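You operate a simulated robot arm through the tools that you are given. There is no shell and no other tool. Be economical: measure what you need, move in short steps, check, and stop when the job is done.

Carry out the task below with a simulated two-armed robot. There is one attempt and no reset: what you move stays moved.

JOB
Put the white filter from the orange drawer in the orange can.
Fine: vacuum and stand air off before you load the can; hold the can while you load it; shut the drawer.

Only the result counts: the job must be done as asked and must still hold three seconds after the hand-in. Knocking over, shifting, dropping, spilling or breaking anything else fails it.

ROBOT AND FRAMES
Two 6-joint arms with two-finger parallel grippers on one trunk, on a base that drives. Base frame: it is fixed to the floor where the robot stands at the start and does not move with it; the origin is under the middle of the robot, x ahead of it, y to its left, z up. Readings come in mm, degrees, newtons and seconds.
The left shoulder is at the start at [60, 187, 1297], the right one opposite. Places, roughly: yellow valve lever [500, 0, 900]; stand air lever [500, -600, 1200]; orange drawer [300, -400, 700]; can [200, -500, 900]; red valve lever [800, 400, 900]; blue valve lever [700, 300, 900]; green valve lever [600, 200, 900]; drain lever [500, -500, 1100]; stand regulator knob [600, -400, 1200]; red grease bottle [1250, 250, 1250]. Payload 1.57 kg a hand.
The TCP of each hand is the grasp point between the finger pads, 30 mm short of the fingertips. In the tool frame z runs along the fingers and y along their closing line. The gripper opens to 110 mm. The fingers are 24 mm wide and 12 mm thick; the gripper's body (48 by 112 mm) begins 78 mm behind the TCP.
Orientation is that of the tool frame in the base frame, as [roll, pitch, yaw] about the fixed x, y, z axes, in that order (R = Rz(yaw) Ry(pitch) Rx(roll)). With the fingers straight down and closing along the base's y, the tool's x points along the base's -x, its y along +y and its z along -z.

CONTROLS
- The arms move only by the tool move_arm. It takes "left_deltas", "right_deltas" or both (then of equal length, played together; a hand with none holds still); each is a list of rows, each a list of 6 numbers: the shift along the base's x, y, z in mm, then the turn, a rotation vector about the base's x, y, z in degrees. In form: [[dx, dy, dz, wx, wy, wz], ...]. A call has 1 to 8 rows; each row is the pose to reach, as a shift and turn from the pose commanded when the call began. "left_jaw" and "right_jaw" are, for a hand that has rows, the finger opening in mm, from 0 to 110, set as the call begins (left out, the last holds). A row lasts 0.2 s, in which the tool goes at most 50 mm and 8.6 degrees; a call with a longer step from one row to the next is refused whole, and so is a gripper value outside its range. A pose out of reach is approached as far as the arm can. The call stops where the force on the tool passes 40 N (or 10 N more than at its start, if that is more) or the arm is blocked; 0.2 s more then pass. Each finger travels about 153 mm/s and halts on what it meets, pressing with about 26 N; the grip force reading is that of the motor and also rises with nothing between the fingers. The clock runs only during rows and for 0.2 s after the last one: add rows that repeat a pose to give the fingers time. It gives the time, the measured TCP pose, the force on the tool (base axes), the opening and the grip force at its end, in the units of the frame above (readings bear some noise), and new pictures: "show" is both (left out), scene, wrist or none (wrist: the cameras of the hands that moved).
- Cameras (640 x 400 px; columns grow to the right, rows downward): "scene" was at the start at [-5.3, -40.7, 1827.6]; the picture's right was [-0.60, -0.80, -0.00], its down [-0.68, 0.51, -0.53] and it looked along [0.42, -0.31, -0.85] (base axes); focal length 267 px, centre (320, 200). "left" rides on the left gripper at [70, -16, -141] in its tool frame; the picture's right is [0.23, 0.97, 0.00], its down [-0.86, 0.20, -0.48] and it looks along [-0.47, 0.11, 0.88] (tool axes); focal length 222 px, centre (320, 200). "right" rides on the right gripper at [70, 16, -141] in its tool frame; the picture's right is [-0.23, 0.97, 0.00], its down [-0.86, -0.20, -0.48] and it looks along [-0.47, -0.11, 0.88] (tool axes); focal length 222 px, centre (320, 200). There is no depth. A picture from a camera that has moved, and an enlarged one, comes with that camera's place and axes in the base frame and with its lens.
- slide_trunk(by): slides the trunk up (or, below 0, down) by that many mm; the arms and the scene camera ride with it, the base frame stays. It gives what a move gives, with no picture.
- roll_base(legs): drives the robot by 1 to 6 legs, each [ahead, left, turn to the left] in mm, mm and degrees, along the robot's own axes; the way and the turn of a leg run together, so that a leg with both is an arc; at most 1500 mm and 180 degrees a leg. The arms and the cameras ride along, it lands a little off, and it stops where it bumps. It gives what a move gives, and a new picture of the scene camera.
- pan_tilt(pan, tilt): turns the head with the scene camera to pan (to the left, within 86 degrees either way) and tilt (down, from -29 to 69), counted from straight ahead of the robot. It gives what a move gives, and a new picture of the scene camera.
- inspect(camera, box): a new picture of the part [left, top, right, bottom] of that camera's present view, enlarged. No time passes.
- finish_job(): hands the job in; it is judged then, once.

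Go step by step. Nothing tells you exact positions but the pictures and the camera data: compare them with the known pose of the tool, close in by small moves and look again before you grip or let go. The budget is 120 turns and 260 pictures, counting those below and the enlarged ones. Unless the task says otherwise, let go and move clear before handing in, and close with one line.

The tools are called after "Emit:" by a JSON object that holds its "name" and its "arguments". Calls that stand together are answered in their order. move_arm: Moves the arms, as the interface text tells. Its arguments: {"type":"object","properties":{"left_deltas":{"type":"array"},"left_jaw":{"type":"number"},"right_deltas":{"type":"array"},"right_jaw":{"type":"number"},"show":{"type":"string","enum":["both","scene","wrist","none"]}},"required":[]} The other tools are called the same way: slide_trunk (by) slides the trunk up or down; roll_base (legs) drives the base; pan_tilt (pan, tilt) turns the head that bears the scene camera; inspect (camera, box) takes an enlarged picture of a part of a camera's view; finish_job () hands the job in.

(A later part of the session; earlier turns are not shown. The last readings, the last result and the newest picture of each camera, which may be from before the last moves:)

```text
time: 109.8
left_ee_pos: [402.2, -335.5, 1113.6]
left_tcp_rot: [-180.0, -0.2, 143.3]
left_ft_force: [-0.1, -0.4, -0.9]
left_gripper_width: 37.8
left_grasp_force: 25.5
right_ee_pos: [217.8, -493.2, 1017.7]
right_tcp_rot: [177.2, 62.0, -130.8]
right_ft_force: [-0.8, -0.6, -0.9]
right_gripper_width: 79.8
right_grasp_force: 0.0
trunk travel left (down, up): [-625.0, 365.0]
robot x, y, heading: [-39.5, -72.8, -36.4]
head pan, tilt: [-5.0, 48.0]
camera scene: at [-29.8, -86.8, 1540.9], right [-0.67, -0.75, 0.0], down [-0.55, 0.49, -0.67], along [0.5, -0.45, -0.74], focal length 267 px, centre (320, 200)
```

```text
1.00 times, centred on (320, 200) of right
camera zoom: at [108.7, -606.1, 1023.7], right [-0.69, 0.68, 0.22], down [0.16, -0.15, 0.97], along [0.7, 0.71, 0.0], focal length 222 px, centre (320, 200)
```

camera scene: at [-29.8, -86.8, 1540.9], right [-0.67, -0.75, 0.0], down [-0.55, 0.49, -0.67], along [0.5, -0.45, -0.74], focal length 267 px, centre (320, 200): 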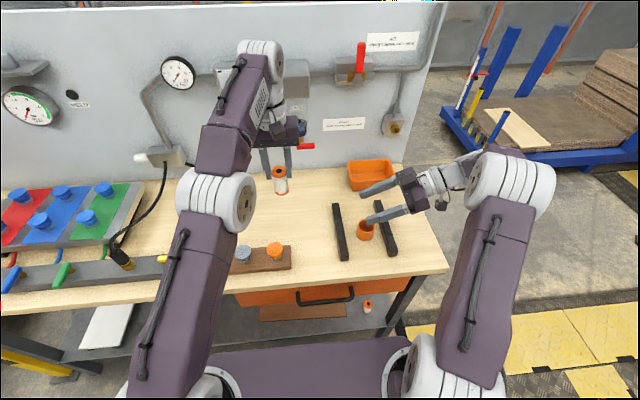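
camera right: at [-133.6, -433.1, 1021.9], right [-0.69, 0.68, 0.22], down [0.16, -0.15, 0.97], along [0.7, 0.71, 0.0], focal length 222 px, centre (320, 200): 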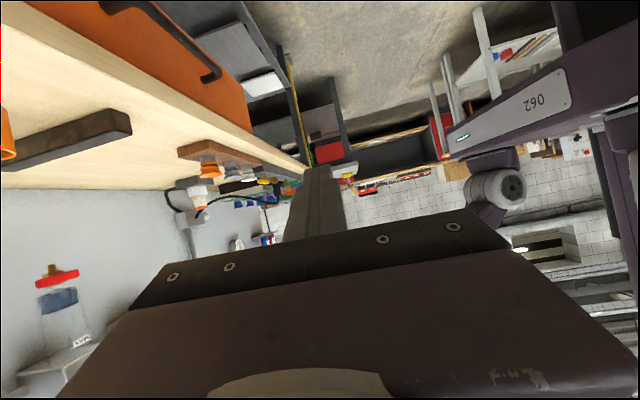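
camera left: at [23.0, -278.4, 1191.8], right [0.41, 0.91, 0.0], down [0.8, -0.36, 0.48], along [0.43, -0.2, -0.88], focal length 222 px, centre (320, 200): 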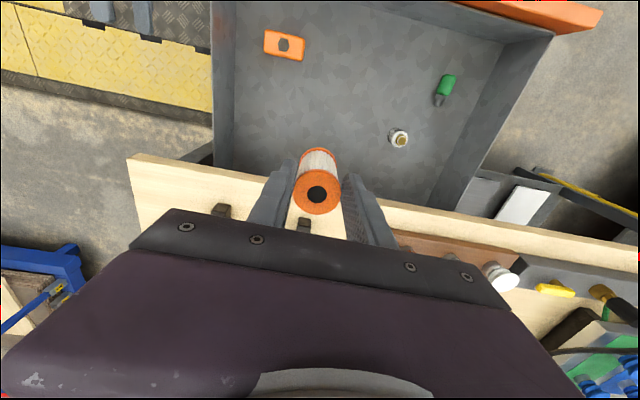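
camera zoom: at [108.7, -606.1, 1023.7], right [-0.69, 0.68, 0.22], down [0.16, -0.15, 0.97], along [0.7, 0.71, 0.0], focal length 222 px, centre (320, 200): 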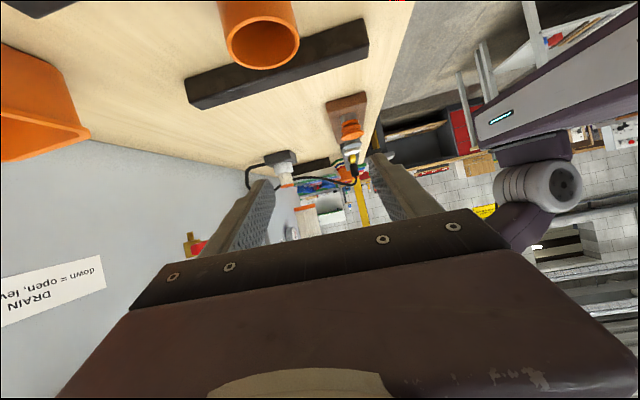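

Can centre ≈ (232,-503), rim z ≈ 899, ~56 mm wide. I'll align the open right jaws around it and descend partway, then check.

Emit:
{"name": "move_arm", "arguments": {"right_deltas": [[8, -20, 0, 0, 0, 0], [8, -20, -40, 0, 0, 0], [8, -20, -70, 0, 0, 0]], "show": "none"}}

Emit:
{"name": "inspect", "arguments": {"camera": "left", "box": [40, 0, 280, 150]}}

Emit:
{"name": "inspect", "arguments": {"camera": "scene", "box": [300, 160, 460, 270]}}

Emit:
{"name": "inspect", "arguments": {"camera": "right", "box": [0, 0, 640, 400]}}

```text
time: 110.6
left_ee_pos: [403.3, -337.4, 1114.2]
left_tcp_rot: [-179.9, -0.2, 143.4]
left_ft_force: [-0.6, 0.4, -0.9]
left_gripper_width: 38.2
left_grasp_force: 26.1
right_ee_pos: [225.6, -513.2, 949.1]
right_tcp_rot: [177.0, 62.0, -130.8]
right_ft_force: [0.1, 1.0, 0.1]
right_gripper_width: 79.9
right_grasp_force: 0.1
trunk travel left (down, up): [-625.0, 365.0]
robot x, y, heading: [-35.9, -69.0, -36.7]
head pan, tilt: [-5.0, 48.0]
```

```text
2.67 times, centred on (160, 75) of left
camera zoom: at [337.1, -307.0, 1256.2], right [0.4, 0.92, 0.0], down [0.81, -0.35, 0.47], along [0.44, -0.19, -0.88], focal length 592 px, centre (747, 533)
```

zoom: 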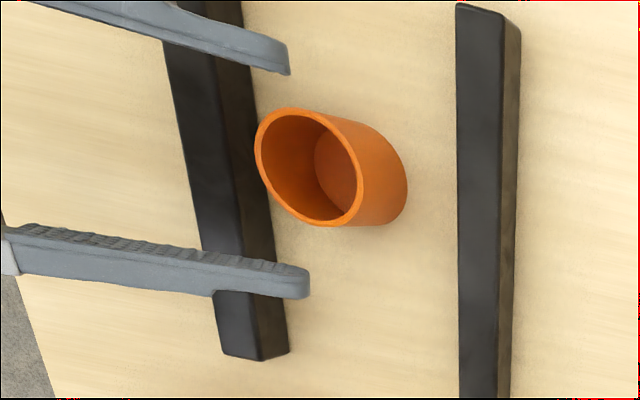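

```text
3.64 times, centred on (380, 215) of scene
camera zoom: at [-29.7, -87.4, 1540.9], right [-0.67, -0.75, 0.0], down [-0.55, 0.49, -0.67], along [0.5, -0.44, -0.74], focal length 972 px, centre (102, 146)
```

zoom: 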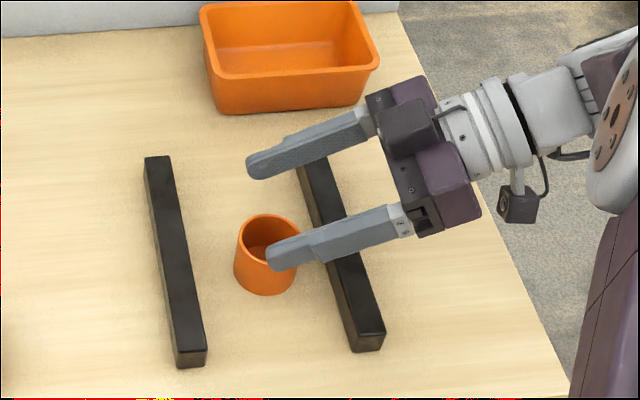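

```text
1.00 times, centred on (320, 200) of right
camera zoom: at [116.0, -627.2, 954.7], right [-0.69, 0.68, 0.22], down [0.16, -0.15, 0.97], along [0.7, 0.71, 0.0], focal length 222 px, centre (320, 200)
```

zoom: 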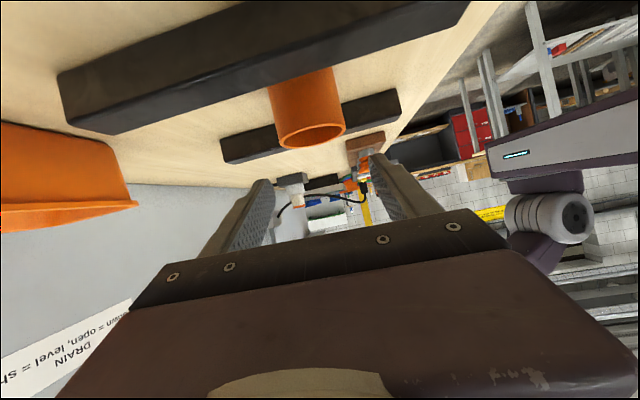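

Alignment is good (jaws straddle the can within ~1 mm). Descend and close on the can.

Emit:
{"name": "move_arm", "arguments": {"right_deltas": [[0, 0, -25, 0, 0, 0], [0, 0, -45, 0, 0, 0], [0, 0, -57, 0, 0, 0], [0, 0, -57, 0, 0, 0]], "show": "wrist"}}

Emit:
{"name": "inspect", "arguments": {"camera": "left", "box": [40, 0, 280, 150]}}

```text
time: 111.6
left_ee_pos: [402.6, -337.1, 1113.8]
left_tcp_rot: [-179.9, -0.1, 143.4]
left_ft_force: [0.0, 0.7, -0.2]
left_gripper_width: 37.8
left_grasp_force: 25.7
right_ee_pos: [226.9, -514.8, 890.7]
right_tcp_rot: [177.2, 62.0, -130.9]
right_ft_force: [0.1, 0.2, -0.6]
right_gripper_width: 79.9
right_grasp_force: 0.0
trunk travel left (down, up): [-625.0, 365.0]
robot x, y, heading: [-44.3, -69.5, -36.5]
head pan, tilt: [-5.0, 48.0]
camera right: at [117.4, -627.4, 897.2], right [-0.69, 0.68, 0.22], down [0.16, -0.15, 0.97], along [0.7, 0.71, 0.0], focal length 222 px, centre (320, 200)
```

right: 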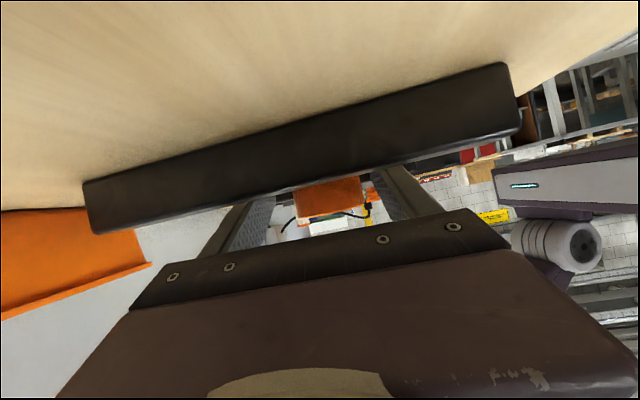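

```text
2.67 times, centred on (160, 75) of left
camera zoom: at [337.1, -306.6, 1256.3], right [0.4, 0.92, 0.0], down [0.81, -0.35, 0.47], along [0.44, -0.19, -0.88], focal length 592 px, centre (747, 533)
```

zoom: 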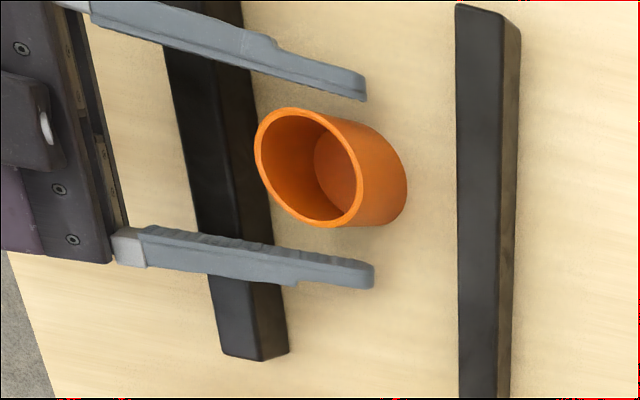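

Emit:
{"name": "move_arm", "arguments": {"right_deltas": [[0, 0, 0, 0, 0, 0], [0, 0, 0, 0, 0, 0], [0, 0, 0, 0, 0, 0]], "right_jaw": 45, "show": "scene"}}

Emit:
{"name": "inspect", "arguments": {"camera": "left", "box": [40, 0, 280, 150]}}

```text
time: 112.4
left_ee_pos: [401.5, -336.6, 1113.2]
left_tcp_rot: [180.0, -0.2, 143.5]
left_ft_force: [0.5, -0.8, -0.6]
left_gripper_width: 38.2
left_grasp_force: 25.9
right_ee_pos: [226.1, -513.6, 890.4]
right_tcp_rot: [177.2, 62.1, -130.9]
right_ft_force: [-1.0, 0.7, 0.5]
right_gripper_width: 47.1
right_grasp_force: 25.9
trunk travel left (down, up): [-625.0, 365.0]
robot x, y, heading: [-43.1, -68.5, -36.7]
head pan, tilt: [-5.0, 48.0]
camera scene: at [-29.7, -86.9, 1540.9], right [-0.67, -0.75, 0.0], down [-0.55, 0.49, -0.67], along [0.5, -0.45, -0.74], focal length 267 px, centre (320, 200)
```

scene: 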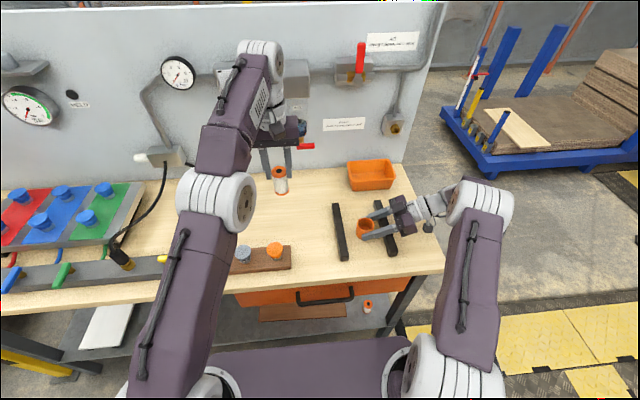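

```text
2.67 times, centred on (160, 75) of left
camera zoom: at [337.1, -306.6, 1256.3], right [0.4, 0.92, 0.0], down [0.81, -0.35, 0.47], along [0.44, -0.19, -0.88], focal length 592 px, centre (747, 533)
```

zoom: 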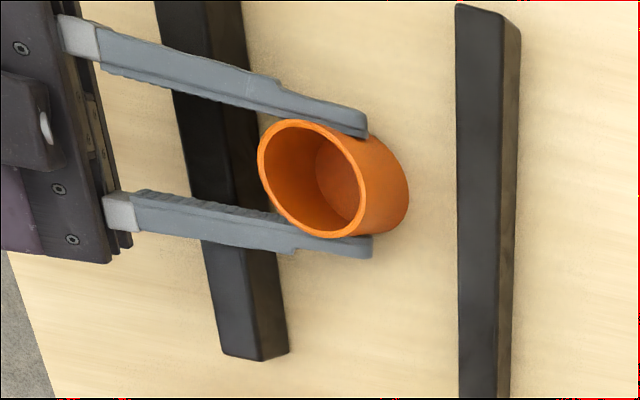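

The can is gripped (47 mm wide). Now I carry the filter over the can with the left hand, staying high first.

Emit:
{"name": "move_arm", "arguments": {"left_deltas": [[-30, -30, 0, 0, 0, 0], [-62, -62, 0, 0, 0, 0], [-94, -94, 0, 0, 0, 0], [-125, -125, -10, 0, 0, 0], [-150, -150, -35, 0, 0, 0], [-170, -170, -70, 0, 0, 0], [-170, -170, -70, 0, 0, 0]], "show": "both"}}

Emit:
{"name": "inspect", "arguments": {"camera": "left", "box": [220, 80, 420, 230]}}

Emit:
{"name": "inspect", "arguments": {"camera": "scene", "box": [310, 160, 430, 260]}}

```text
time: 114.0
left_ee_pos: [232.4, -447.6, 1044.4]
left_tcp_rot: [-179.9, -0.2, 143.4]
left_ft_force: [-0.1, 0.7, -0.9]
left_gripper_width: 38.1
left_grasp_force: 25.8
left hand out of reach, approached as far as the arm can: row 1, 2, 3, 4, 5, 6, 7
right_ee_pos: [225.9, -514.8, 890.3]
right_tcp_rot: [177.2, 61.9, -130.7]
right_ft_force: [0.8, -0.2, 0.8]
right_gripper_width: 47.3
right_grasp_force: 26.1
trunk travel left (down, up): [-625.0, 365.0]
robot x, y, heading: [-40.3, -68.1, -36.4]
head pan, tilt: [-5.0, 48.0]
camera scene: at [-29.7, -86.5, 1540.9], right [-0.67, -0.75, 0.0], down [-0.55, 0.49, -0.67], along [0.5, -0.45, -0.74], focal length 267 px, centre (320, 200)
camera left: at [168.0, -417.5, 1187.9], right [0.4, 0.92, 0.0], down [0.81, -0.35, 0.47], along [0.44, -0.19, -0.88], focal length 222 px, centre (320, 200)
```

scene: 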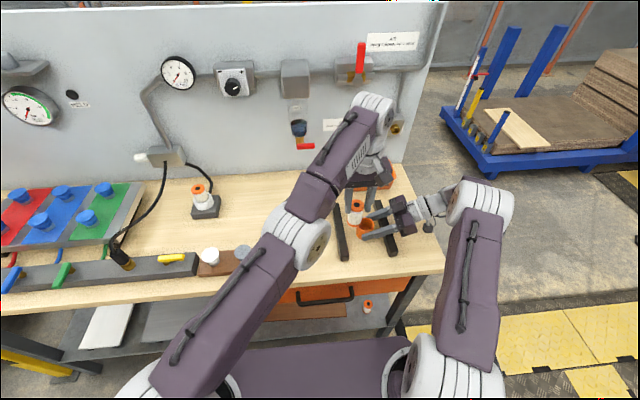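
left: 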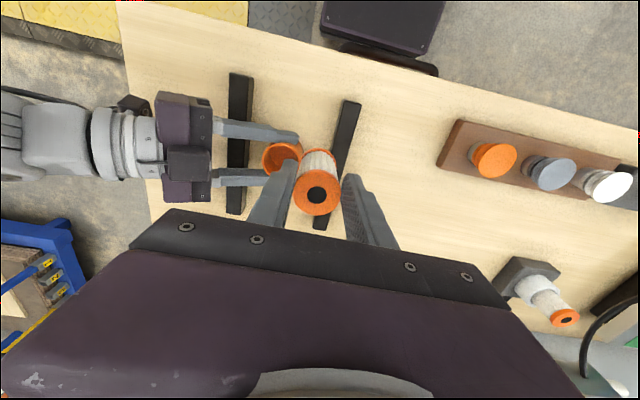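

```text
2.67 times, centred on (320, 155) of left
camera zoom: at [168.0, -417.5, 1187.9], right [0.4, 0.92, 0.0], down [0.81, -0.35, 0.47], along [0.44, -0.19, -0.88], focal length 592 px, centre (320, 320)
```

zoom: 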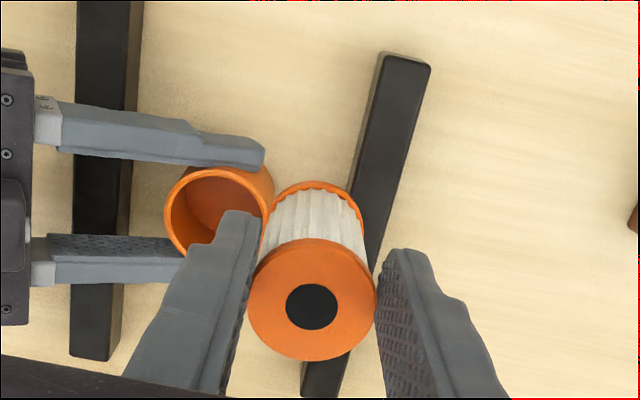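

```text
4.00 times, centred on (370, 210) of scene
camera zoom: at [-29.7, -86.5, 1540.9], right [-0.67, -0.75, 0.0], down [-0.55, 0.49, -0.67], along [0.5, -0.45, -0.74], focal length 1070 px, centre (120, 160)
```

zoom: 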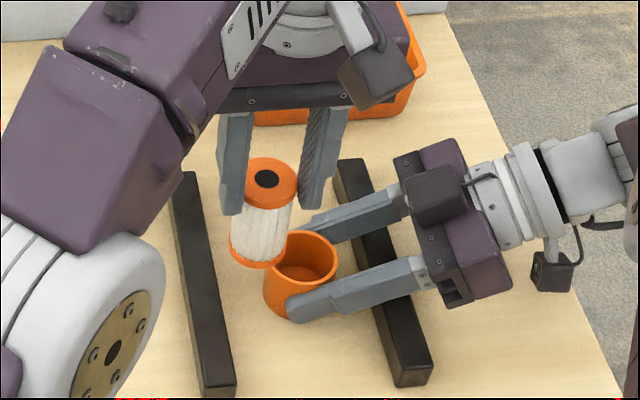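

Left arm is just short of reach for the can from here. I'll let the can go, lift both hands, shift the base right ~75 mm and raise the trunk 100 mm, then regrip.

Emit:
{"name": "move_arm", "arguments": {"left_deltas": [[24, 32, 10, 0, 0, 0], [48, 64, 20, 0, 0, 0], [72, 96, 30, 0, 0, 0], [90, 120, 40, 0, 0, 0]], "right_deltas": [[0, 0, 0, 0, 0, 0], [0, 0, 0, 0, 0, 0], [0, 0, 0, 0, 0, 0], [0, 0, 0, 0, 0, 0]], "right_jaw": 80, "show": "none"}}

Emit:
{"name": "move_arm", "arguments": {"right_deltas": [[0, 0, 30, 0, 0, 0], [0, 0, 70, 0, 0, 0], [0, 0, 90, 0, 0, 0]], "show": "none"}}

Emit:
{"name": "slide_trunk", "arguments": {"by": 100}}

Emit:
{"name": "roll_base", "arguments": {"legs": [[5, -75, 0]]}}

```text
time: 115.0
left_ee_pos: [355.8, -376.4, 1088.6]
left_tcp_rot: [-180.0, -0.5, 143.4]
left_ft_force: [0.9, -0.3, -0.3]
left_gripper_width: 38.1
left_grasp_force: 25.8
left hand out of reach, approached as far as the arm can: row 1, 2, 3, 4
right_ee_pos: [227.6, -514.2, 892.0]
right_tcp_rot: [177.1, 61.9, -131.0]
right_ft_force: [-0.6, -0.2, -0.3]
right_gripper_width: 80.1
right_grasp_force: 0.0
trunk travel left (down, up): [-625.0, 365.0]
robot x, y, heading: [-38.3, -71.1, -36.8]
head pan, tilt: [-5.0, 48.0]
```

```text
time: 115.8
left_ee_pos: [354.4, -377.2, 1088.5]
left_tcp_rot: [179.8, -0.6, 143.4]
left_ft_force: [0.1, -0.6, -0.4]
left_gripper_width: 38.0
left_grasp_force: 25.5
right_ee_pos: [227.5, -514.3, 980.6]
right_tcp_rot: [177.1, 62.0, -130.9]
right_ft_force: [-0.6, -0.5, 0.4]
right_gripper_width: 80.0
right_grasp_force: 0.2
trunk travel left (down, up): [-625.0, 365.0]
robot x, y, heading: [-40.2, -72.2, -36.7]
head pan, tilt: [-5.0, 48.0]
```

```text
time: 117.1
left_ee_pos: [354.1, -377.6, 1186.8]
left_tcp_rot: [179.9, -0.7, 143.4]
left_ft_force: [0.3, 0.0, 0.1]
left_gripper_width: 37.9
left_grasp_force: 26.1
right_ee_pos: [227.8, -514.5, 1079.1]
right_tcp_rot: [177.1, 62.0, -130.8]
right_ft_force: [-0.6, -0.4, -0.4]
right_gripper_width: 80.0
right_grasp_force: 0.0
trunk travel left (down, up): [-725.0, 265.0]
robot x, y, heading: [-41.8, -71.8, -37.1]
head pan, tilt: [-5.0, 48.0]
```

```text
time: 118.1
left_ee_pos: [315.3, -438.5, 1188.5]
left_tcp_rot: [-180.0, -0.6, 143.4]
left_ft_force: [0.0, 0.6, -0.1]
left_gripper_width: 38.1
left_grasp_force: 25.8
right_ee_pos: [188.0, -575.0, 1081.0]
right_tcp_rot: [177.1, 61.8, -130.7]
right_ft_force: [-0.4, -0.2, 0.0]
right_gripper_width: 80.1
right_grasp_force: 0.1
trunk travel left (down, up): [-725.0, 265.0]
robot x, y, heading: [-82.1, -127.7, -36.7]
head pan, tilt: [-5.0, 48.0]
camera scene: at [-68.7, -146.7, 1640.9], right [-0.66, -0.75, 0.0], down [-0.56, 0.49, -0.67], along [0.5, -0.45, -0.74], focal length 267 px, centre (320, 200)
```

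scene: 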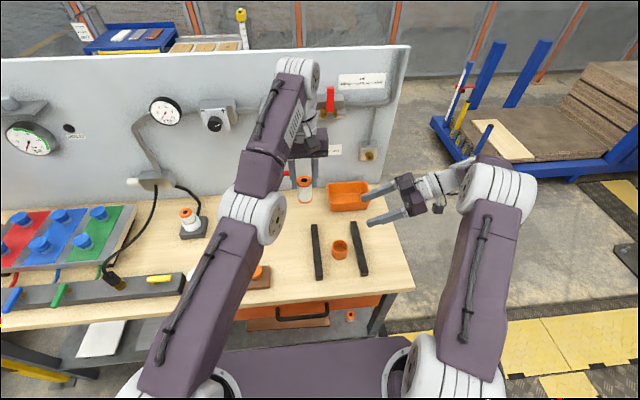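

Emit:
{"name": "move_arm", "arguments": {"right_deltas": [[15, 24, -30, 0, 0, 0], [30, 48, -60, 0, 0, 0], [38.5, 61, -100, 0, 0, 0], [38.5, 61, -140, 0, 0, 0]], "show": "none"}}

Emit:
{"name": "inspect", "arguments": {"camera": "left", "box": [60, 0, 380, 200]}}

Emit:
{"name": "inspect", "arguments": {"camera": "scene", "box": [280, 170, 440, 280]}}

```text
time: 119.1
left_ee_pos: [316.1, -438.8, 1188.5]
left_tcp_rot: [179.9, -0.6, 143.5]
left_ft_force: [0.8, 0.2, -0.7]
left_gripper_width: 38.1
left_grasp_force: 26.6
right_ee_pos: [226.2, -512.0, 939.0]
right_tcp_rot: [177.1, 62.0, -130.9]
right_ft_force: [-0.1, 0.2, -0.4]
right_gripper_width: 80.1
right_grasp_force: 0.1
trunk travel left (down, up): [-725.0, 265.0]
robot x, y, heading: [-80.3, -133.9, -36.8]
head pan, tilt: [-5.0, 48.0]
```

```text
2.00 times, centred on (220, 100) of left
camera zoom: at [251.8, -410.4, 1331.6], right [0.4, 0.92, 0.0], down [0.81, -0.35, 0.47], along [0.43, -0.18, -0.88], focal length 444 px, centre (520, 400)
```

zoom: 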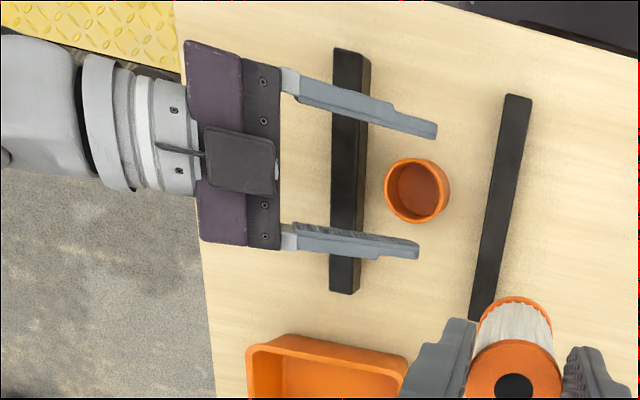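

```text
3.64 times, centred on (360, 225) of scene
camera zoom: at [-68.6, -149.0, 1640.9], right [-0.66, -0.75, 0.0], down [-0.56, 0.49, -0.67], along [0.5, -0.44, -0.74], focal length 972 px, centre (174, 109)
```

zoom: 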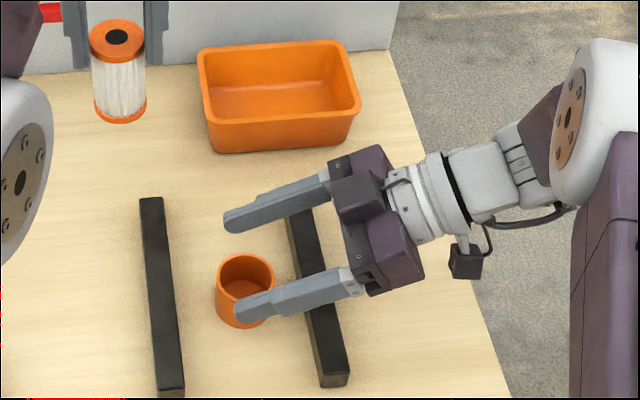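

Emit:
{"name": "move_arm", "arguments": {"right_deltas": [[0, 0, -25, 0, 0, 0], [0, 0, -48, 0, 0, 0], [0, 0, -48, 0, 0, 0]], "show": "none"}}

Emit:
{"name": "move_arm", "arguments": {"right_deltas": [[0, 0, 0, 0, 0, 0], [0, 0, 0, 0, 0, 0], [0, 0, 0, 0, 0, 0]], "right_jaw": 44, "show": "none"}}

Emit:
{"name": "inspect", "arguments": {"camera": "left", "box": [180, 40, 340, 140]}}

```text
time: 119.9
left_ee_pos: [314.5, -439.7, 1189.0]
left_tcp_rot: [179.8, -0.6, 143.4]
left_ft_force: [0.3, -0.2, 0.1]
left_gripper_width: 37.9
left_grasp_force: 25.9
right_ee_pos: [223.7, -512.3, 893.4]
right_tcp_rot: [177.2, 62.0, -130.8]
right_ft_force: [-0.9, -0.3, 1.1]
right_gripper_width: 79.9
right_grasp_force: 0.0
trunk travel left (down, up): [-725.0, 265.0]
robot x, y, heading: [-79.6, -133.9, -36.5]
head pan, tilt: [-5.0, 48.0]
```

```text
time: 120.7
left_ee_pos: [314.8, -439.8, 1188.1]
left_tcp_rot: [179.9, -0.7, 143.4]
left_ft_force: [0.5, -0.4, 0.1]
left_gripper_width: 38.0
left_grasp_force: 26.2
right_ee_pos: [224.5, -513.4, 891.3]
right_tcp_rot: [177.1, 62.1, -130.8]
right_ft_force: [-0.3, -0.4, 0.4]
right_gripper_width: 46.9
right_grasp_force: 26.5
trunk travel left (down, up): [-725.0, 265.0]
robot x, y, heading: [-79.1, -136.3, -36.6]
head pan, tilt: [-5.0, 48.0]
```

```text
4.00 times, centred on (260, 90) of left
camera zoom: at [250.8, -410.3, 1331.9], right [0.4, 0.92, 0.0], down [0.81, -0.35, 0.47], along [0.43, -0.18, -0.88], focal length 888 px, centre (560, 640)
```

zoom: 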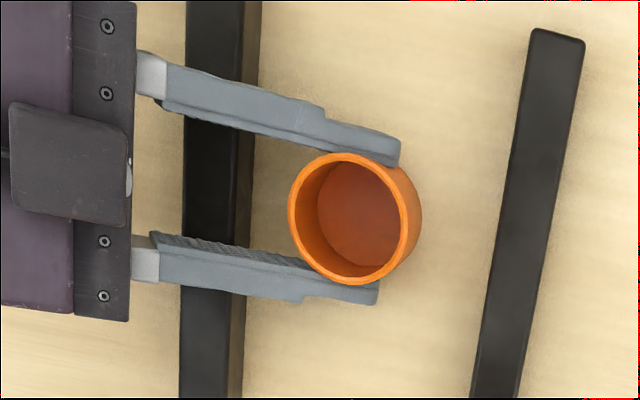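

Can gripped again; its centre ≈ (232,-504), inner Ø ≈ 41 mm. Bringing the filter above it.

Emit:
{"name": "move_arm", "arguments": {"left_deltas": [[-28, -22, -20, 0, 0, 0], [-56, -44, -40, 0, 0, 0], [-83, -64, -70, 0, 0, 0], [-83, -64, -115, 0, 0, 0], [-83, -64, -160, 0, 0, 0], [-83, -64, -172, 0, 0, 0]], "show": "scene"}}

Emit:
{"name": "inspect", "arguments": {"camera": "left", "box": [240, 100, 400, 220]}}

Emit:
{"name": "inspect", "arguments": {"camera": "scene", "box": [290, 190, 410, 280]}}

```text
time: 122.1
left_ee_pos: [239.5, -525.2, 1023.6]
left_tcp_rot: [179.8, -0.7, 143.5]
left_ft_force: [0.3, 0.0, -0.1]
left_gripper_width: 37.9
left_grasp_force: 26.0
left hand out of reach, approached as far as the arm can: row 1, 4, 5, 6
right_ee_pos: [224.6, -513.4, 892.3]
right_tcp_rot: [177.3, 61.9, -130.8]
right_ft_force: [-0.1, -0.6, -0.8]
right_gripper_width: 47.0
right_grasp_force: 26.1
trunk travel left (down, up): [-725.0, 265.0]
robot x, y, heading: [-81.1, -134.1, -36.8]
head pan, tilt: [-5.0, 48.0]
camera scene: at [-70.0, -148.8, 1640.9], right [-0.67, -0.75, 0.0], down [-0.56, 0.49, -0.67], along [0.5, -0.44, -0.74], focal length 267 px, centre (320, 200)
```

scene: 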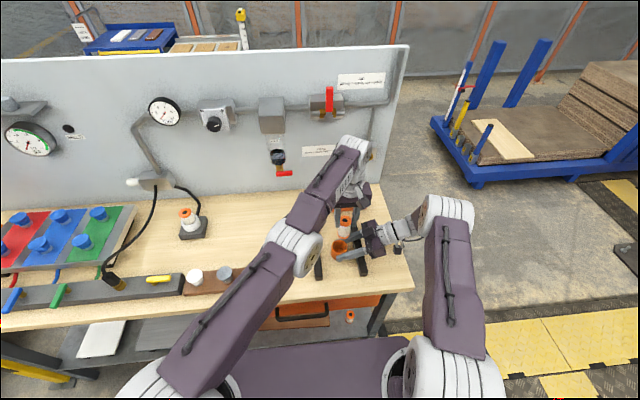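

```text
3.33 times, centred on (320, 160) of left
camera zoom: at [174.0, -496.8, 1166.2], right [0.4, 0.92, 0.0], down [0.81, -0.35, 0.47], along [0.43, -0.18, -0.88], focal length 740 px, centre (320, 333)
```

zoom: 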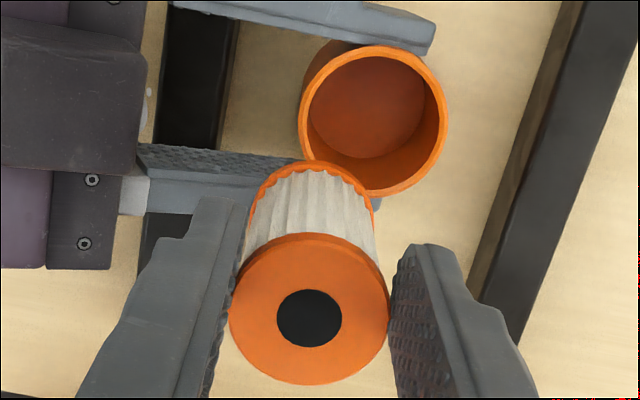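

```text
4.44 times, centred on (350, 235) of scene
camera zoom: at [-70.0, -148.8, 1640.9], right [-0.67, -0.75, 0.0], down [-0.56, 0.49, -0.67], along [0.5, -0.44, -0.74], focal length 1188 px, centre (187, 44)
```

zoom: 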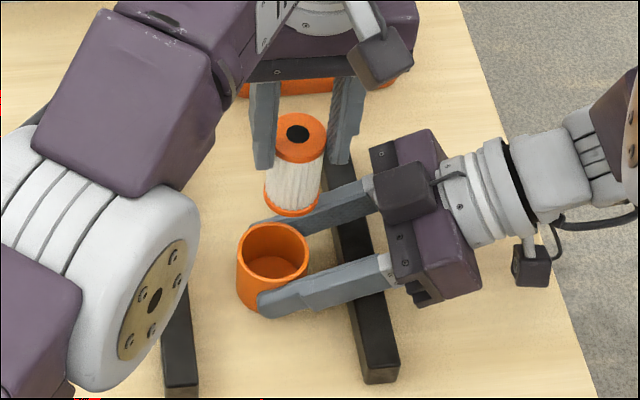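

The left wrist is at a joint limit there; turning the left hand a little (filter is round) should free it. I'll yaw −17° while centring over the can.

Emit:
{"name": "move_arm", "arguments": {"left_deltas": [[-3, 8, 0, 0, 0, -8], [-7.5, 21, 0, 0.2, 0.6, -16], [-7.5, 21, 0, 0.2, 0.6, -20], [-7.5, 21, 0, 0.2, 0.6, -20]], "show": "none"}}

Emit:
{"name": "inspect", "arguments": {"camera": "left", "box": [240, 100, 400, 220]}}

Emit:
{"name": "inspect", "arguments": {"camera": "scene", "box": [290, 190, 410, 280]}}

```text
time: 123.1
left_ee_pos: [237.6, -521.8, 1031.3]
left_tcp_rot: [-179.8, -1.3, 123.3]
left_ft_force: [-0.3, -0.4, -0.9]
left_gripper_width: 38.2
left_grasp_force: 25.8
left hand out of reach, approached as far as the arm can: row 1, 2, 3, 4
right_ee_pos: [224.3, -513.2, 892.7]
right_tcp_rot: [177.1, 62.0, -130.8]
right_ft_force: [-0.2, -0.1, -0.1]
right_gripper_width: 47.0
right_grasp_force: 26.1
trunk travel left (down, up): [-725.0, 265.0]
robot x, y, heading: [-81.2, -130.6, -36.7]
head pan, tilt: [-5.0, 48.0]
```

```text
3.33 times, centred on (320, 160) of left
camera zoom: at [187.9, -473.7, 1176.2], right [0.69, 0.73, 0.0], down [0.64, -0.61, 0.46], along [0.33, -0.31, -0.89], focal length 740 px, centre (320, 333)
```

zoom: 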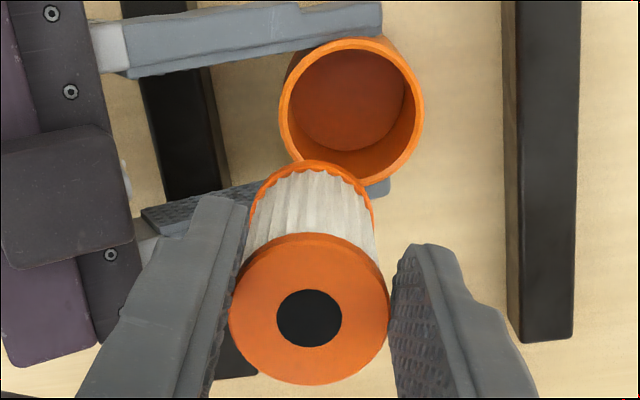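

```text
4.44 times, centred on (350, 235) of scene
camera zoom: at [-69.8, -149.0, 1640.9], right [-0.67, -0.75, 0.0], down [-0.56, 0.49, -0.67], along [0.5, -0.44, -0.74], focal length 1188 px, centre (187, 44)
```

zoom: 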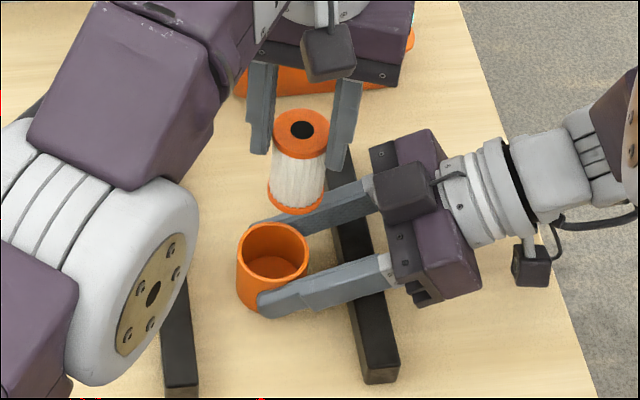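

The left arm is limited when crossing the midline. I'll release the can again, lift both hands, and move the base ~80 mm further right so the can is nearly central.

Emit:
{"name": "move_arm", "arguments": {"left_deltas": [[10, 5, 40, 0, 0, 0], [25, 15, 80, 0, 0, 0], [45, 40, 110, 0, 0, 0], [65, 70, 130, 0, 0, 0]], "right_deltas": [[0, 0, 0, 0, 0, 0], [0, 0, 0, 0, 0, 0], [0, 0, 0, 0, 0, 0], [0, 0, 0, 0, 0, 0]], "right_jaw": 80, "show": "none"}}

Emit:
{"name": "move_arm", "arguments": {"right_deltas": [[0, 0, 30, 0, 0, 0], [0, 0, 70, 0, 0, 0], [0, 0, 90, 0, 0, 0]], "show": "none"}}

Emit:
{"name": "roll_base", "arguments": {"legs": [[0, -85, 0]]}}

```text
time: 124.1
left_ee_pos: [302.6, -451.2, 1162.2]
left_tcp_rot: [-179.7, -1.1, 123.5]
left_ft_force: [-0.2, 0.8, 0.1]
left_gripper_width: 38.2
left_grasp_force: 26.1
left hand out of reach, approached as far as the arm can: row 2
right_ee_pos: [225.5, -512.4, 892.3]
right_tcp_rot: [177.3, 61.9, -130.7]
right_ft_force: [-0.4, -0.1, -0.4]
right_gripper_width: 80.3
right_grasp_force: 0.0
trunk travel left (down, up): [-725.0, 265.0]
robot x, y, heading: [-80.2, -133.7, -36.8]
head pan, tilt: [-5.0, 48.0]
```

```text
time: 124.9
left_ee_pos: [302.2, -452.6, 1161.0]
left_tcp_rot: [-179.9, -1.2, 123.4]
left_ft_force: [0.8, 0.8, -0.3]
left_gripper_width: 38.2
left_grasp_force: 26.5
right_ee_pos: [225.9, -513.9, 982.3]
right_tcp_rot: [177.1, 62.1, -130.8]
right_ft_force: [-0.1, -0.4, 1.4]
right_gripper_width: 80.1
right_grasp_force: 0.1
trunk travel left (down, up): [-725.0, 265.0]
robot x, y, heading: [-77.2, -130.7, -36.6]
head pan, tilt: [-5.0, 48.0]
```

```text
time: 126.0
left_ee_pos: [253.0, -521.4, 1162.3]
left_tcp_rot: [-179.7, -1.1, 123.5]
left_ft_force: [-0.4, 0.5, -1.0]
left_gripper_width: 38.1
left_grasp_force: 26.1
right_ee_pos: [175.0, -581.7, 982.2]
right_tcp_rot: [177.2, 62.0, -130.8]
right_ft_force: [0.2, 0.7, 0.4]
right_gripper_width: 79.9
right_grasp_force: 0.1
trunk travel left (down, up): [-725.0, 265.0]
robot x, y, heading: [-131.7, -199.3, -36.9]
head pan, tilt: [-5.0, 48.0]
camera scene: at [-120.1, -216.3, 1640.9], right [-0.67, -0.75, 0.0], down [-0.56, 0.49, -0.67], along [0.5, -0.45, -0.74], focal length 267 px, centre (320, 200)
```

scene: 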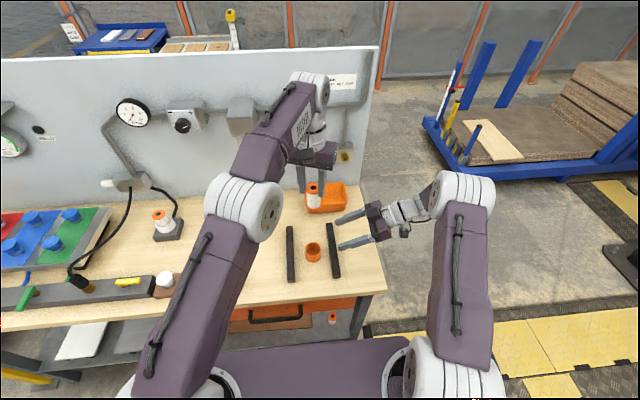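

Emit:
{"name": "move_arm", "arguments": {"left_deltas": [[-7, 6, -15, -0.2, -0.3, 7], [-14, 12, -30, -0.3, -0.6, 14], [-21, 17, -50, -0.4, -0.9, 20], [-21, 17, -50, -0.4, -0.9, 20]], "show": "wrist"}}

Emit:
{"name": "inspect", "arguments": {"camera": "left", "box": [200, 80, 440, 230]}}

```text
time: 127.0
left_ee_pos: [231.5, -506.9, 1110.5]
left_tcp_rot: [179.9, -0.3, 143.4]
left_ft_force: [0.6, 0.4, 0.0]
left_gripper_width: 38.1
left_grasp_force: 26.0
right_ee_pos: [175.4, -583.4, 981.8]
right_tcp_rot: [177.3, 61.9, -130.8]
right_ft_force: [-0.1, 0.4, 0.4]
right_gripper_width: 80.2
right_grasp_force: 0.0
trunk travel left (down, up): [-725.0, 265.0]
robot x, y, heading: [-130.3, -196.6, -36.8]
head pan, tilt: [-5.0, 48.0]
camera left: at [165.9, -477.0, 1253.9], right [0.4, 0.92, 0.0], down [0.81, -0.35, 0.48], along [0.44, -0.19, -0.88], focal length 222 px, centre (320, 200)
```

left: 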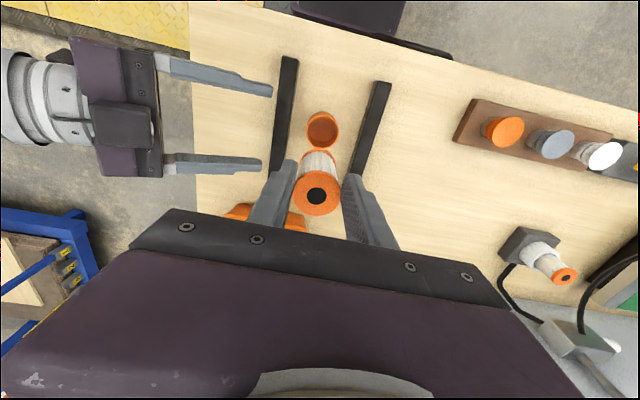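

```text
2.67 times, centred on (320, 155) of left
camera zoom: at [165.9, -477.0, 1253.9], right [0.4, 0.92, 0.0], down [0.81, -0.35, 0.48], along [0.44, -0.19, -0.88], focal length 592 px, centre (320, 320)
```

zoom: 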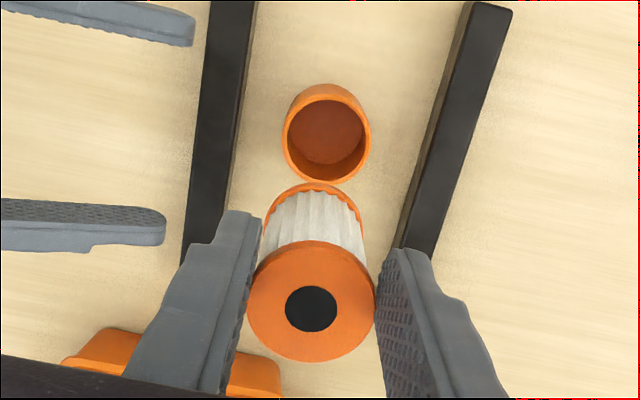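

Left now reaches directly over the can. Regripping the can with the right hand.

Emit:
{"name": "move_arm", "arguments": {"right_deltas": [[17, 24, 0, 0, 0, 0], [35, 48, 0, 0, 0, 0], [51, 71, 0, 0, 0, 0], [51, 71, -45, 0, 0, 0], [51, 71, -80, 0, 0, 0], [51, 71, -91, 0, 0, 0]], "show": "none"}}

Emit:
{"name": "inspect", "arguments": {"camera": "left", "box": [200, 60, 440, 210]}}

```text
time: 128.4
left_ee_pos: [230.9, -506.2, 1111.3]
left_tcp_rot: [180.0, -0.1, 143.4]
left_ft_force: [-0.2, 0.2, -0.3]
left_gripper_width: 38.0
left_grasp_force: 26.0
right_ee_pos: [224.9, -511.4, 890.8]
right_tcp_rot: [177.3, 62.0, -130.7]
right_ft_force: [-0.3, 0.7, -0.4]
right_gripper_width: 80.0
right_grasp_force: 0.0
trunk travel left (down, up): [-725.0, 265.0]
robot x, y, heading: [-128.5, -200.1, -36.9]
head pan, tilt: [-5.0, 48.0]
```

```text
2.67 times, centred on (320, 135) of left
camera zoom: at [165.5, -477.5, 1254.1], right [0.4, 0.92, 0.0], down [0.81, -0.35, 0.48], along [0.44, -0.19, -0.88], focal length 592 px, centre (320, 373)
```

zoom: 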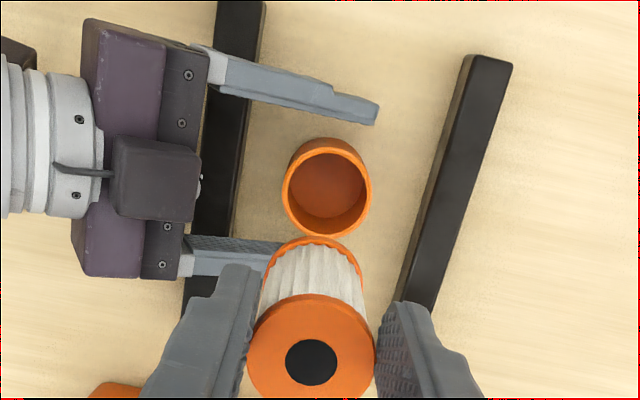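

Emit:
{"name": "move_arm", "arguments": {"right_deltas": [[0, 0, 0, 0, 0, 0], [0, 0, 0, 0, 0, 0], [0, 0, 0, 0, 0, 0]], "right_jaw": 44, "show": "none"}}

Emit:
{"name": "move_arm", "arguments": {"left_deltas": [[2, 3, -40, 0, 0, 0], [2, 3, -80, 0, 0, 0], [2, 3, -115, 0, 0, 0], [2, 3, -140, 0, 0, 0], [2, 3, -140, 0, 0, 0]], "show": "none"}}

Emit:
{"name": "inspect", "arguments": {"camera": "left", "box": [240, 110, 400, 210]}}

Emit:
{"name": "inspect", "arguments": {"camera": "scene", "box": [260, 190, 380, 280]}}

```text
time: 129.2
left_ee_pos: [231.4, -506.4, 1111.0]
left_tcp_rot: [179.9, -0.2, 143.3]
left_ft_force: [-0.6, -0.2, -0.8]
left_gripper_width: 38.0
left_grasp_force: 25.8
right_ee_pos: [226.4, -511.2, 890.5]
right_tcp_rot: [177.1, 62.0, -130.9]
right_ft_force: [-0.3, -0.5, -0.1]
right_gripper_width: 47.4
right_grasp_force: 25.9
trunk travel left (down, up): [-725.0, 265.0]
robot x, y, heading: [-132.9, -202.7, -36.8]
head pan, tilt: [-5.0, 48.0]
```

```text
time: 130.4
left_ee_pos: [228.3, -500.9, 970.3]
left_tcp_rot: [179.9, 0.0, 143.4]
left_ft_force: [4.0, 7.9, 28.1]
left_gripper_width: 38.1
left_grasp_force: 25.9
right_ee_pos: [224.3, -509.1, 891.6]
right_tcp_rot: [177.3, 61.8, -130.7]
right_ft_force: [-6.5, -5.3, -11.8]
right_gripper_width: 47.2
right_grasp_force: 26.2
trunk travel left (down, up): [-725.0, 265.0]
robot x, y, heading: [-131.4, -198.4, -36.8]
head pan, tilt: [-5.0, 48.0]
```

```text
4.00 times, centred on (320, 160) of left
camera zoom: at [162.5, -471.5, 1114.1], right [0.4, 0.92, 0.0], down [0.81, -0.35, 0.48], along [0.44, -0.19, -0.88], focal length 888 px, centre (320, 360)
```

zoom: 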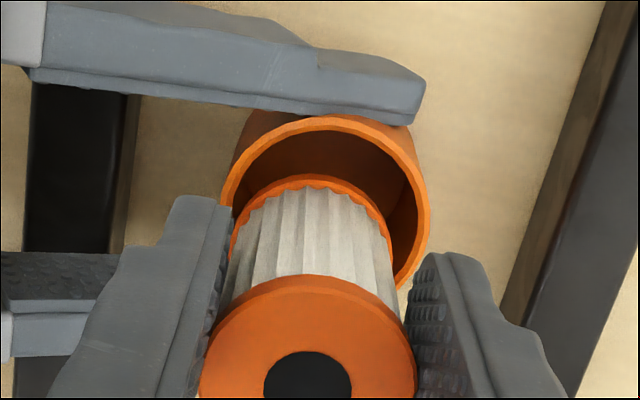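

```text
4.44 times, centred on (320, 235) of scene
camera zoom: at [-123.3, -214.5, 1641.0], right [-0.67, -0.75, 0.0], down [-0.55, 0.49, -0.67], along [0.5, -0.45, -0.74], focal length 1188 px, centre (320, 44)
```

zoom: 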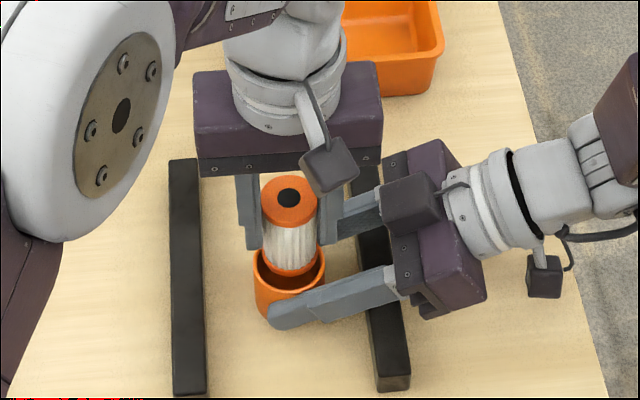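

Contact happened early: the can rim is higher (~z 920) than I had it, and the filter is a few mm too far toward the panel. I lift a little and re-measure.

Emit:
{"name": "move_arm", "arguments": {"left_deltas": [[0, 0, 15, 0, 0, 0], [-6, 5, 28, 0, 0, 0], [-6, 5, 28, 0, 0, 0]], "show": "none"}}

Emit:
{"name": "inspect", "arguments": {"camera": "left", "box": [240, 110, 400, 210]}}

Emit:
{"name": "inspect", "arguments": {"camera": "scene", "box": [270, 200, 370, 275]}}

```text
time: 131.2
left_ee_pos: [223.7, -496.5, 1000.1]
left_tcp_rot: [179.8, -0.2, 143.4]
left_ft_force: [0.4, -0.6, 0.2]
left_gripper_width: 38.0
left_grasp_force: 26.5
right_ee_pos: [225.7, -511.2, 892.1]
right_tcp_rot: [177.2, 62.1, -130.7]
right_ft_force: [0.1, 1.4, 5.9]
right_gripper_width: 47.1
right_grasp_force: 26.1
trunk travel left (down, up): [-725.0, 265.0]
robot x, y, heading: [-133.8, -199.8, -36.9]
head pan, tilt: [-5.0, 48.0]
```

```text
4.00 times, centred on (320, 160) of left
camera zoom: at [158.8, -467.9, 1142.7], right [0.4, 0.92, 0.0], down [0.81, -0.35, 0.48], along [0.44, -0.19, -0.88], focal length 888 px, centre (320, 360)
```

zoom: 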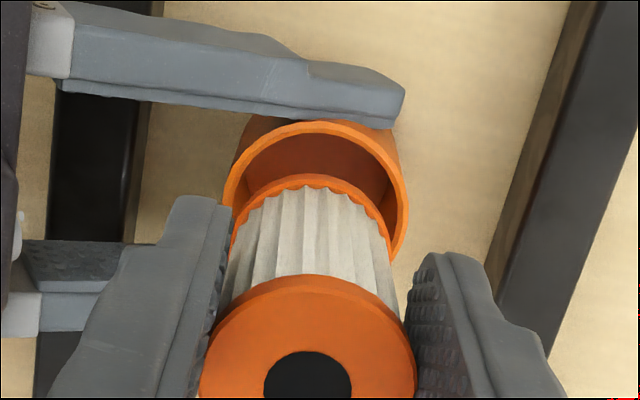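

```text
5.33 times, centred on (320, 238) of scene
camera zoom: at [-121.3, -216.8, 1641.0], right [-0.67, -0.75, 0.0], down [-0.55, 0.49, -0.67], along [0.5, -0.45, -0.74], focal length 1426 px, centre (320, 0)
```

zoom: 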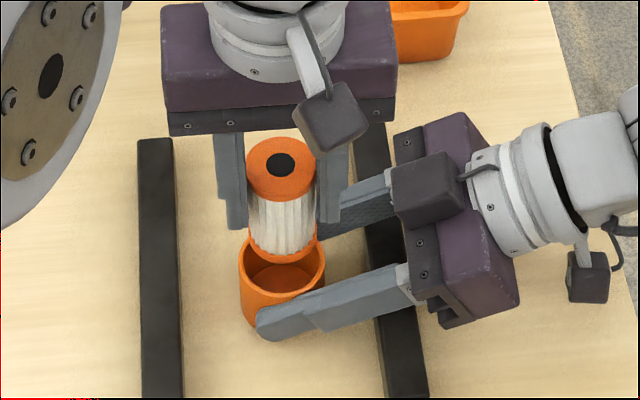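

Now relative alignment in both views: the filter is ~2 mm too far in +d. I correct and lower gently until it enters the can.

Emit:
{"name": "move_arm", "arguments": {"left_deltas": [[-1.2, 1.9, -10, 0, 0, 0], [-1.2, 1.9, -20, 0, 0, 0], [-1.2, 1.9, -28, 0, 0, 0], [-1.2, 1.9, -34, 0, 0, 0]], "show": "none"}}

Emit:
{"name": "inspect", "arguments": {"camera": "left", "box": [240, 110, 400, 210]}}

Emit:
{"name": "inspect", "arguments": {"camera": "scene", "box": [270, 200, 370, 275]}}

```text
time: 132.2
left_ee_pos: [223.6, -496.4, 966.5]
left_tcp_rot: [180.0, -0.2, 143.3]
left_ft_force: [-0.4, -0.4, -0.6]
left_gripper_width: 38.1
left_grasp_force: 25.8
right_ee_pos: [226.1, -511.4, 891.5]
right_tcp_rot: [177.2, 62.0, -130.7]
right_ft_force: [2.2, 0.3, 8.1]
right_gripper_width: 47.3
right_grasp_force: 26.2
trunk travel left (down, up): [-725.0, 265.0]
robot x, y, heading: [-130.4, -202.2, -36.7]
head pan, tilt: [-5.0, 48.0]
```

```text
4.00 times, centred on (320, 160) of left
camera zoom: at [159.0, -466.2, 1109.8], right [0.4, 0.92, 0.0], down [0.81, -0.35, 0.48], along [0.44, -0.19, -0.88], focal length 888 px, centre (320, 360)
```

zoom: 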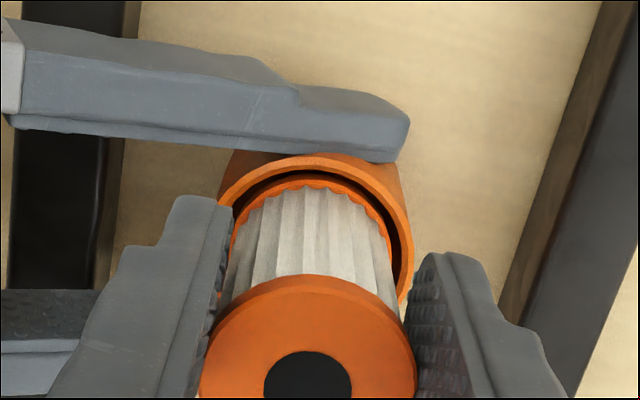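

```text
5.33 times, centred on (320, 238) of scene
camera zoom: at [-121.4, -216.3, 1640.9], right [-0.67, -0.75, 0.0], down [-0.55, 0.49, -0.67], along [0.5, -0.45, -0.74], focal length 1426 px, centre (320, 0)
```

zoom: 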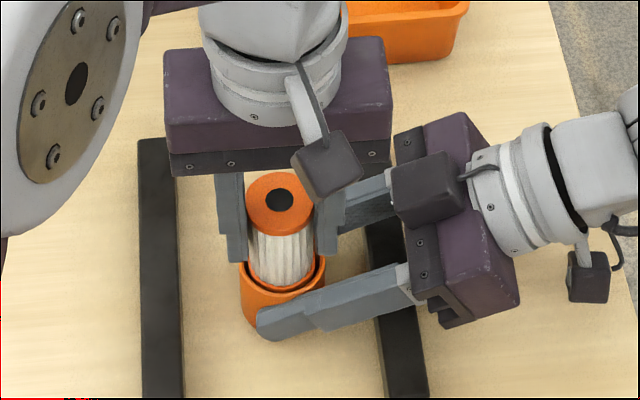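

The filter has entered the mouth of the can with no force. A 1 mm shift and further down.

Emit:
{"name": "move_arm", "arguments": {"left_deltas": [[0.6, 0.8, -4, 0, 0, 0], [0.6, 0.8, -8, 0, 0, 0], [0.6, 0.8, -12, 0, 0, 0], [0.6, 0.8, -16, 0, 0, 0]], "show": "none"}}

Emit:
{"name": "inspect", "arguments": {"camera": "left", "box": [240, 110, 400, 210]}}

Emit:
{"name": "inspect", "arguments": {"camera": "scene", "box": [270, 200, 370, 275]}}

```text
time: 133.2
left_ee_pos: [224.4, -494.0, 950.7]
left_tcp_rot: [-180.0, 0.0, 143.5]
left_ft_force: [-0.1, -7.6, 2.3]
left_gripper_width: 38.1
left_grasp_force: 26.5
right_ee_pos: [226.0, -509.3, 892.1]
right_tcp_rot: [177.2, 62.0, -130.7]
right_ft_force: [2.4, 5.0, 8.2]
right_gripper_width: 47.3
right_grasp_force: 26.3
trunk travel left (down, up): [-725.0, 265.0]
robot x, y, heading: [-136.2, -202.7, -36.6]
head pan, tilt: [-5.0, 48.0]
```

```text
4.00 times, centred on (320, 160) of left
camera zoom: at [159.6, -464.3, 1093.6], right [0.4, 0.92, 0.0], down [0.81, -0.35, 0.48], along [0.44, -0.19, -0.88], focal length 888 px, centre (320, 360)
```

zoom: 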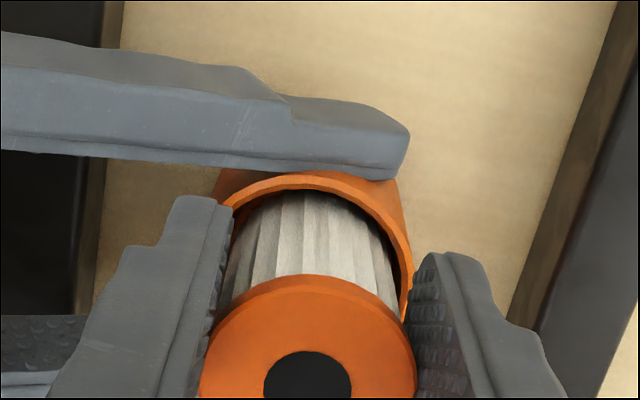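

```text
5.33 times, centred on (320, 238) of scene
camera zoom: at [-121.6, -216.7, 1640.9], right [-0.67, -0.75, 0.0], down [-0.55, 0.49, -0.67], along [0.5, -0.45, -0.74], focal length 1426 px, centre (320, 0)
```

zoom: 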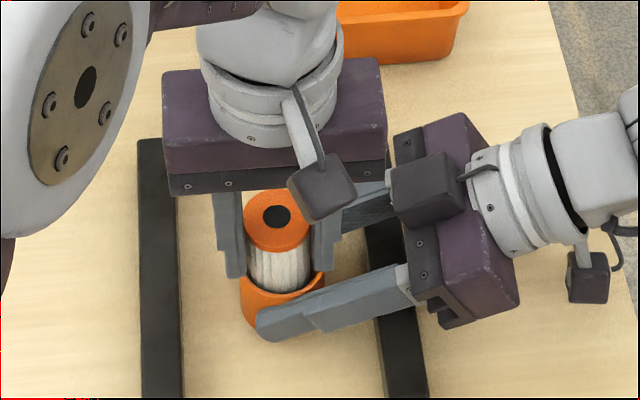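

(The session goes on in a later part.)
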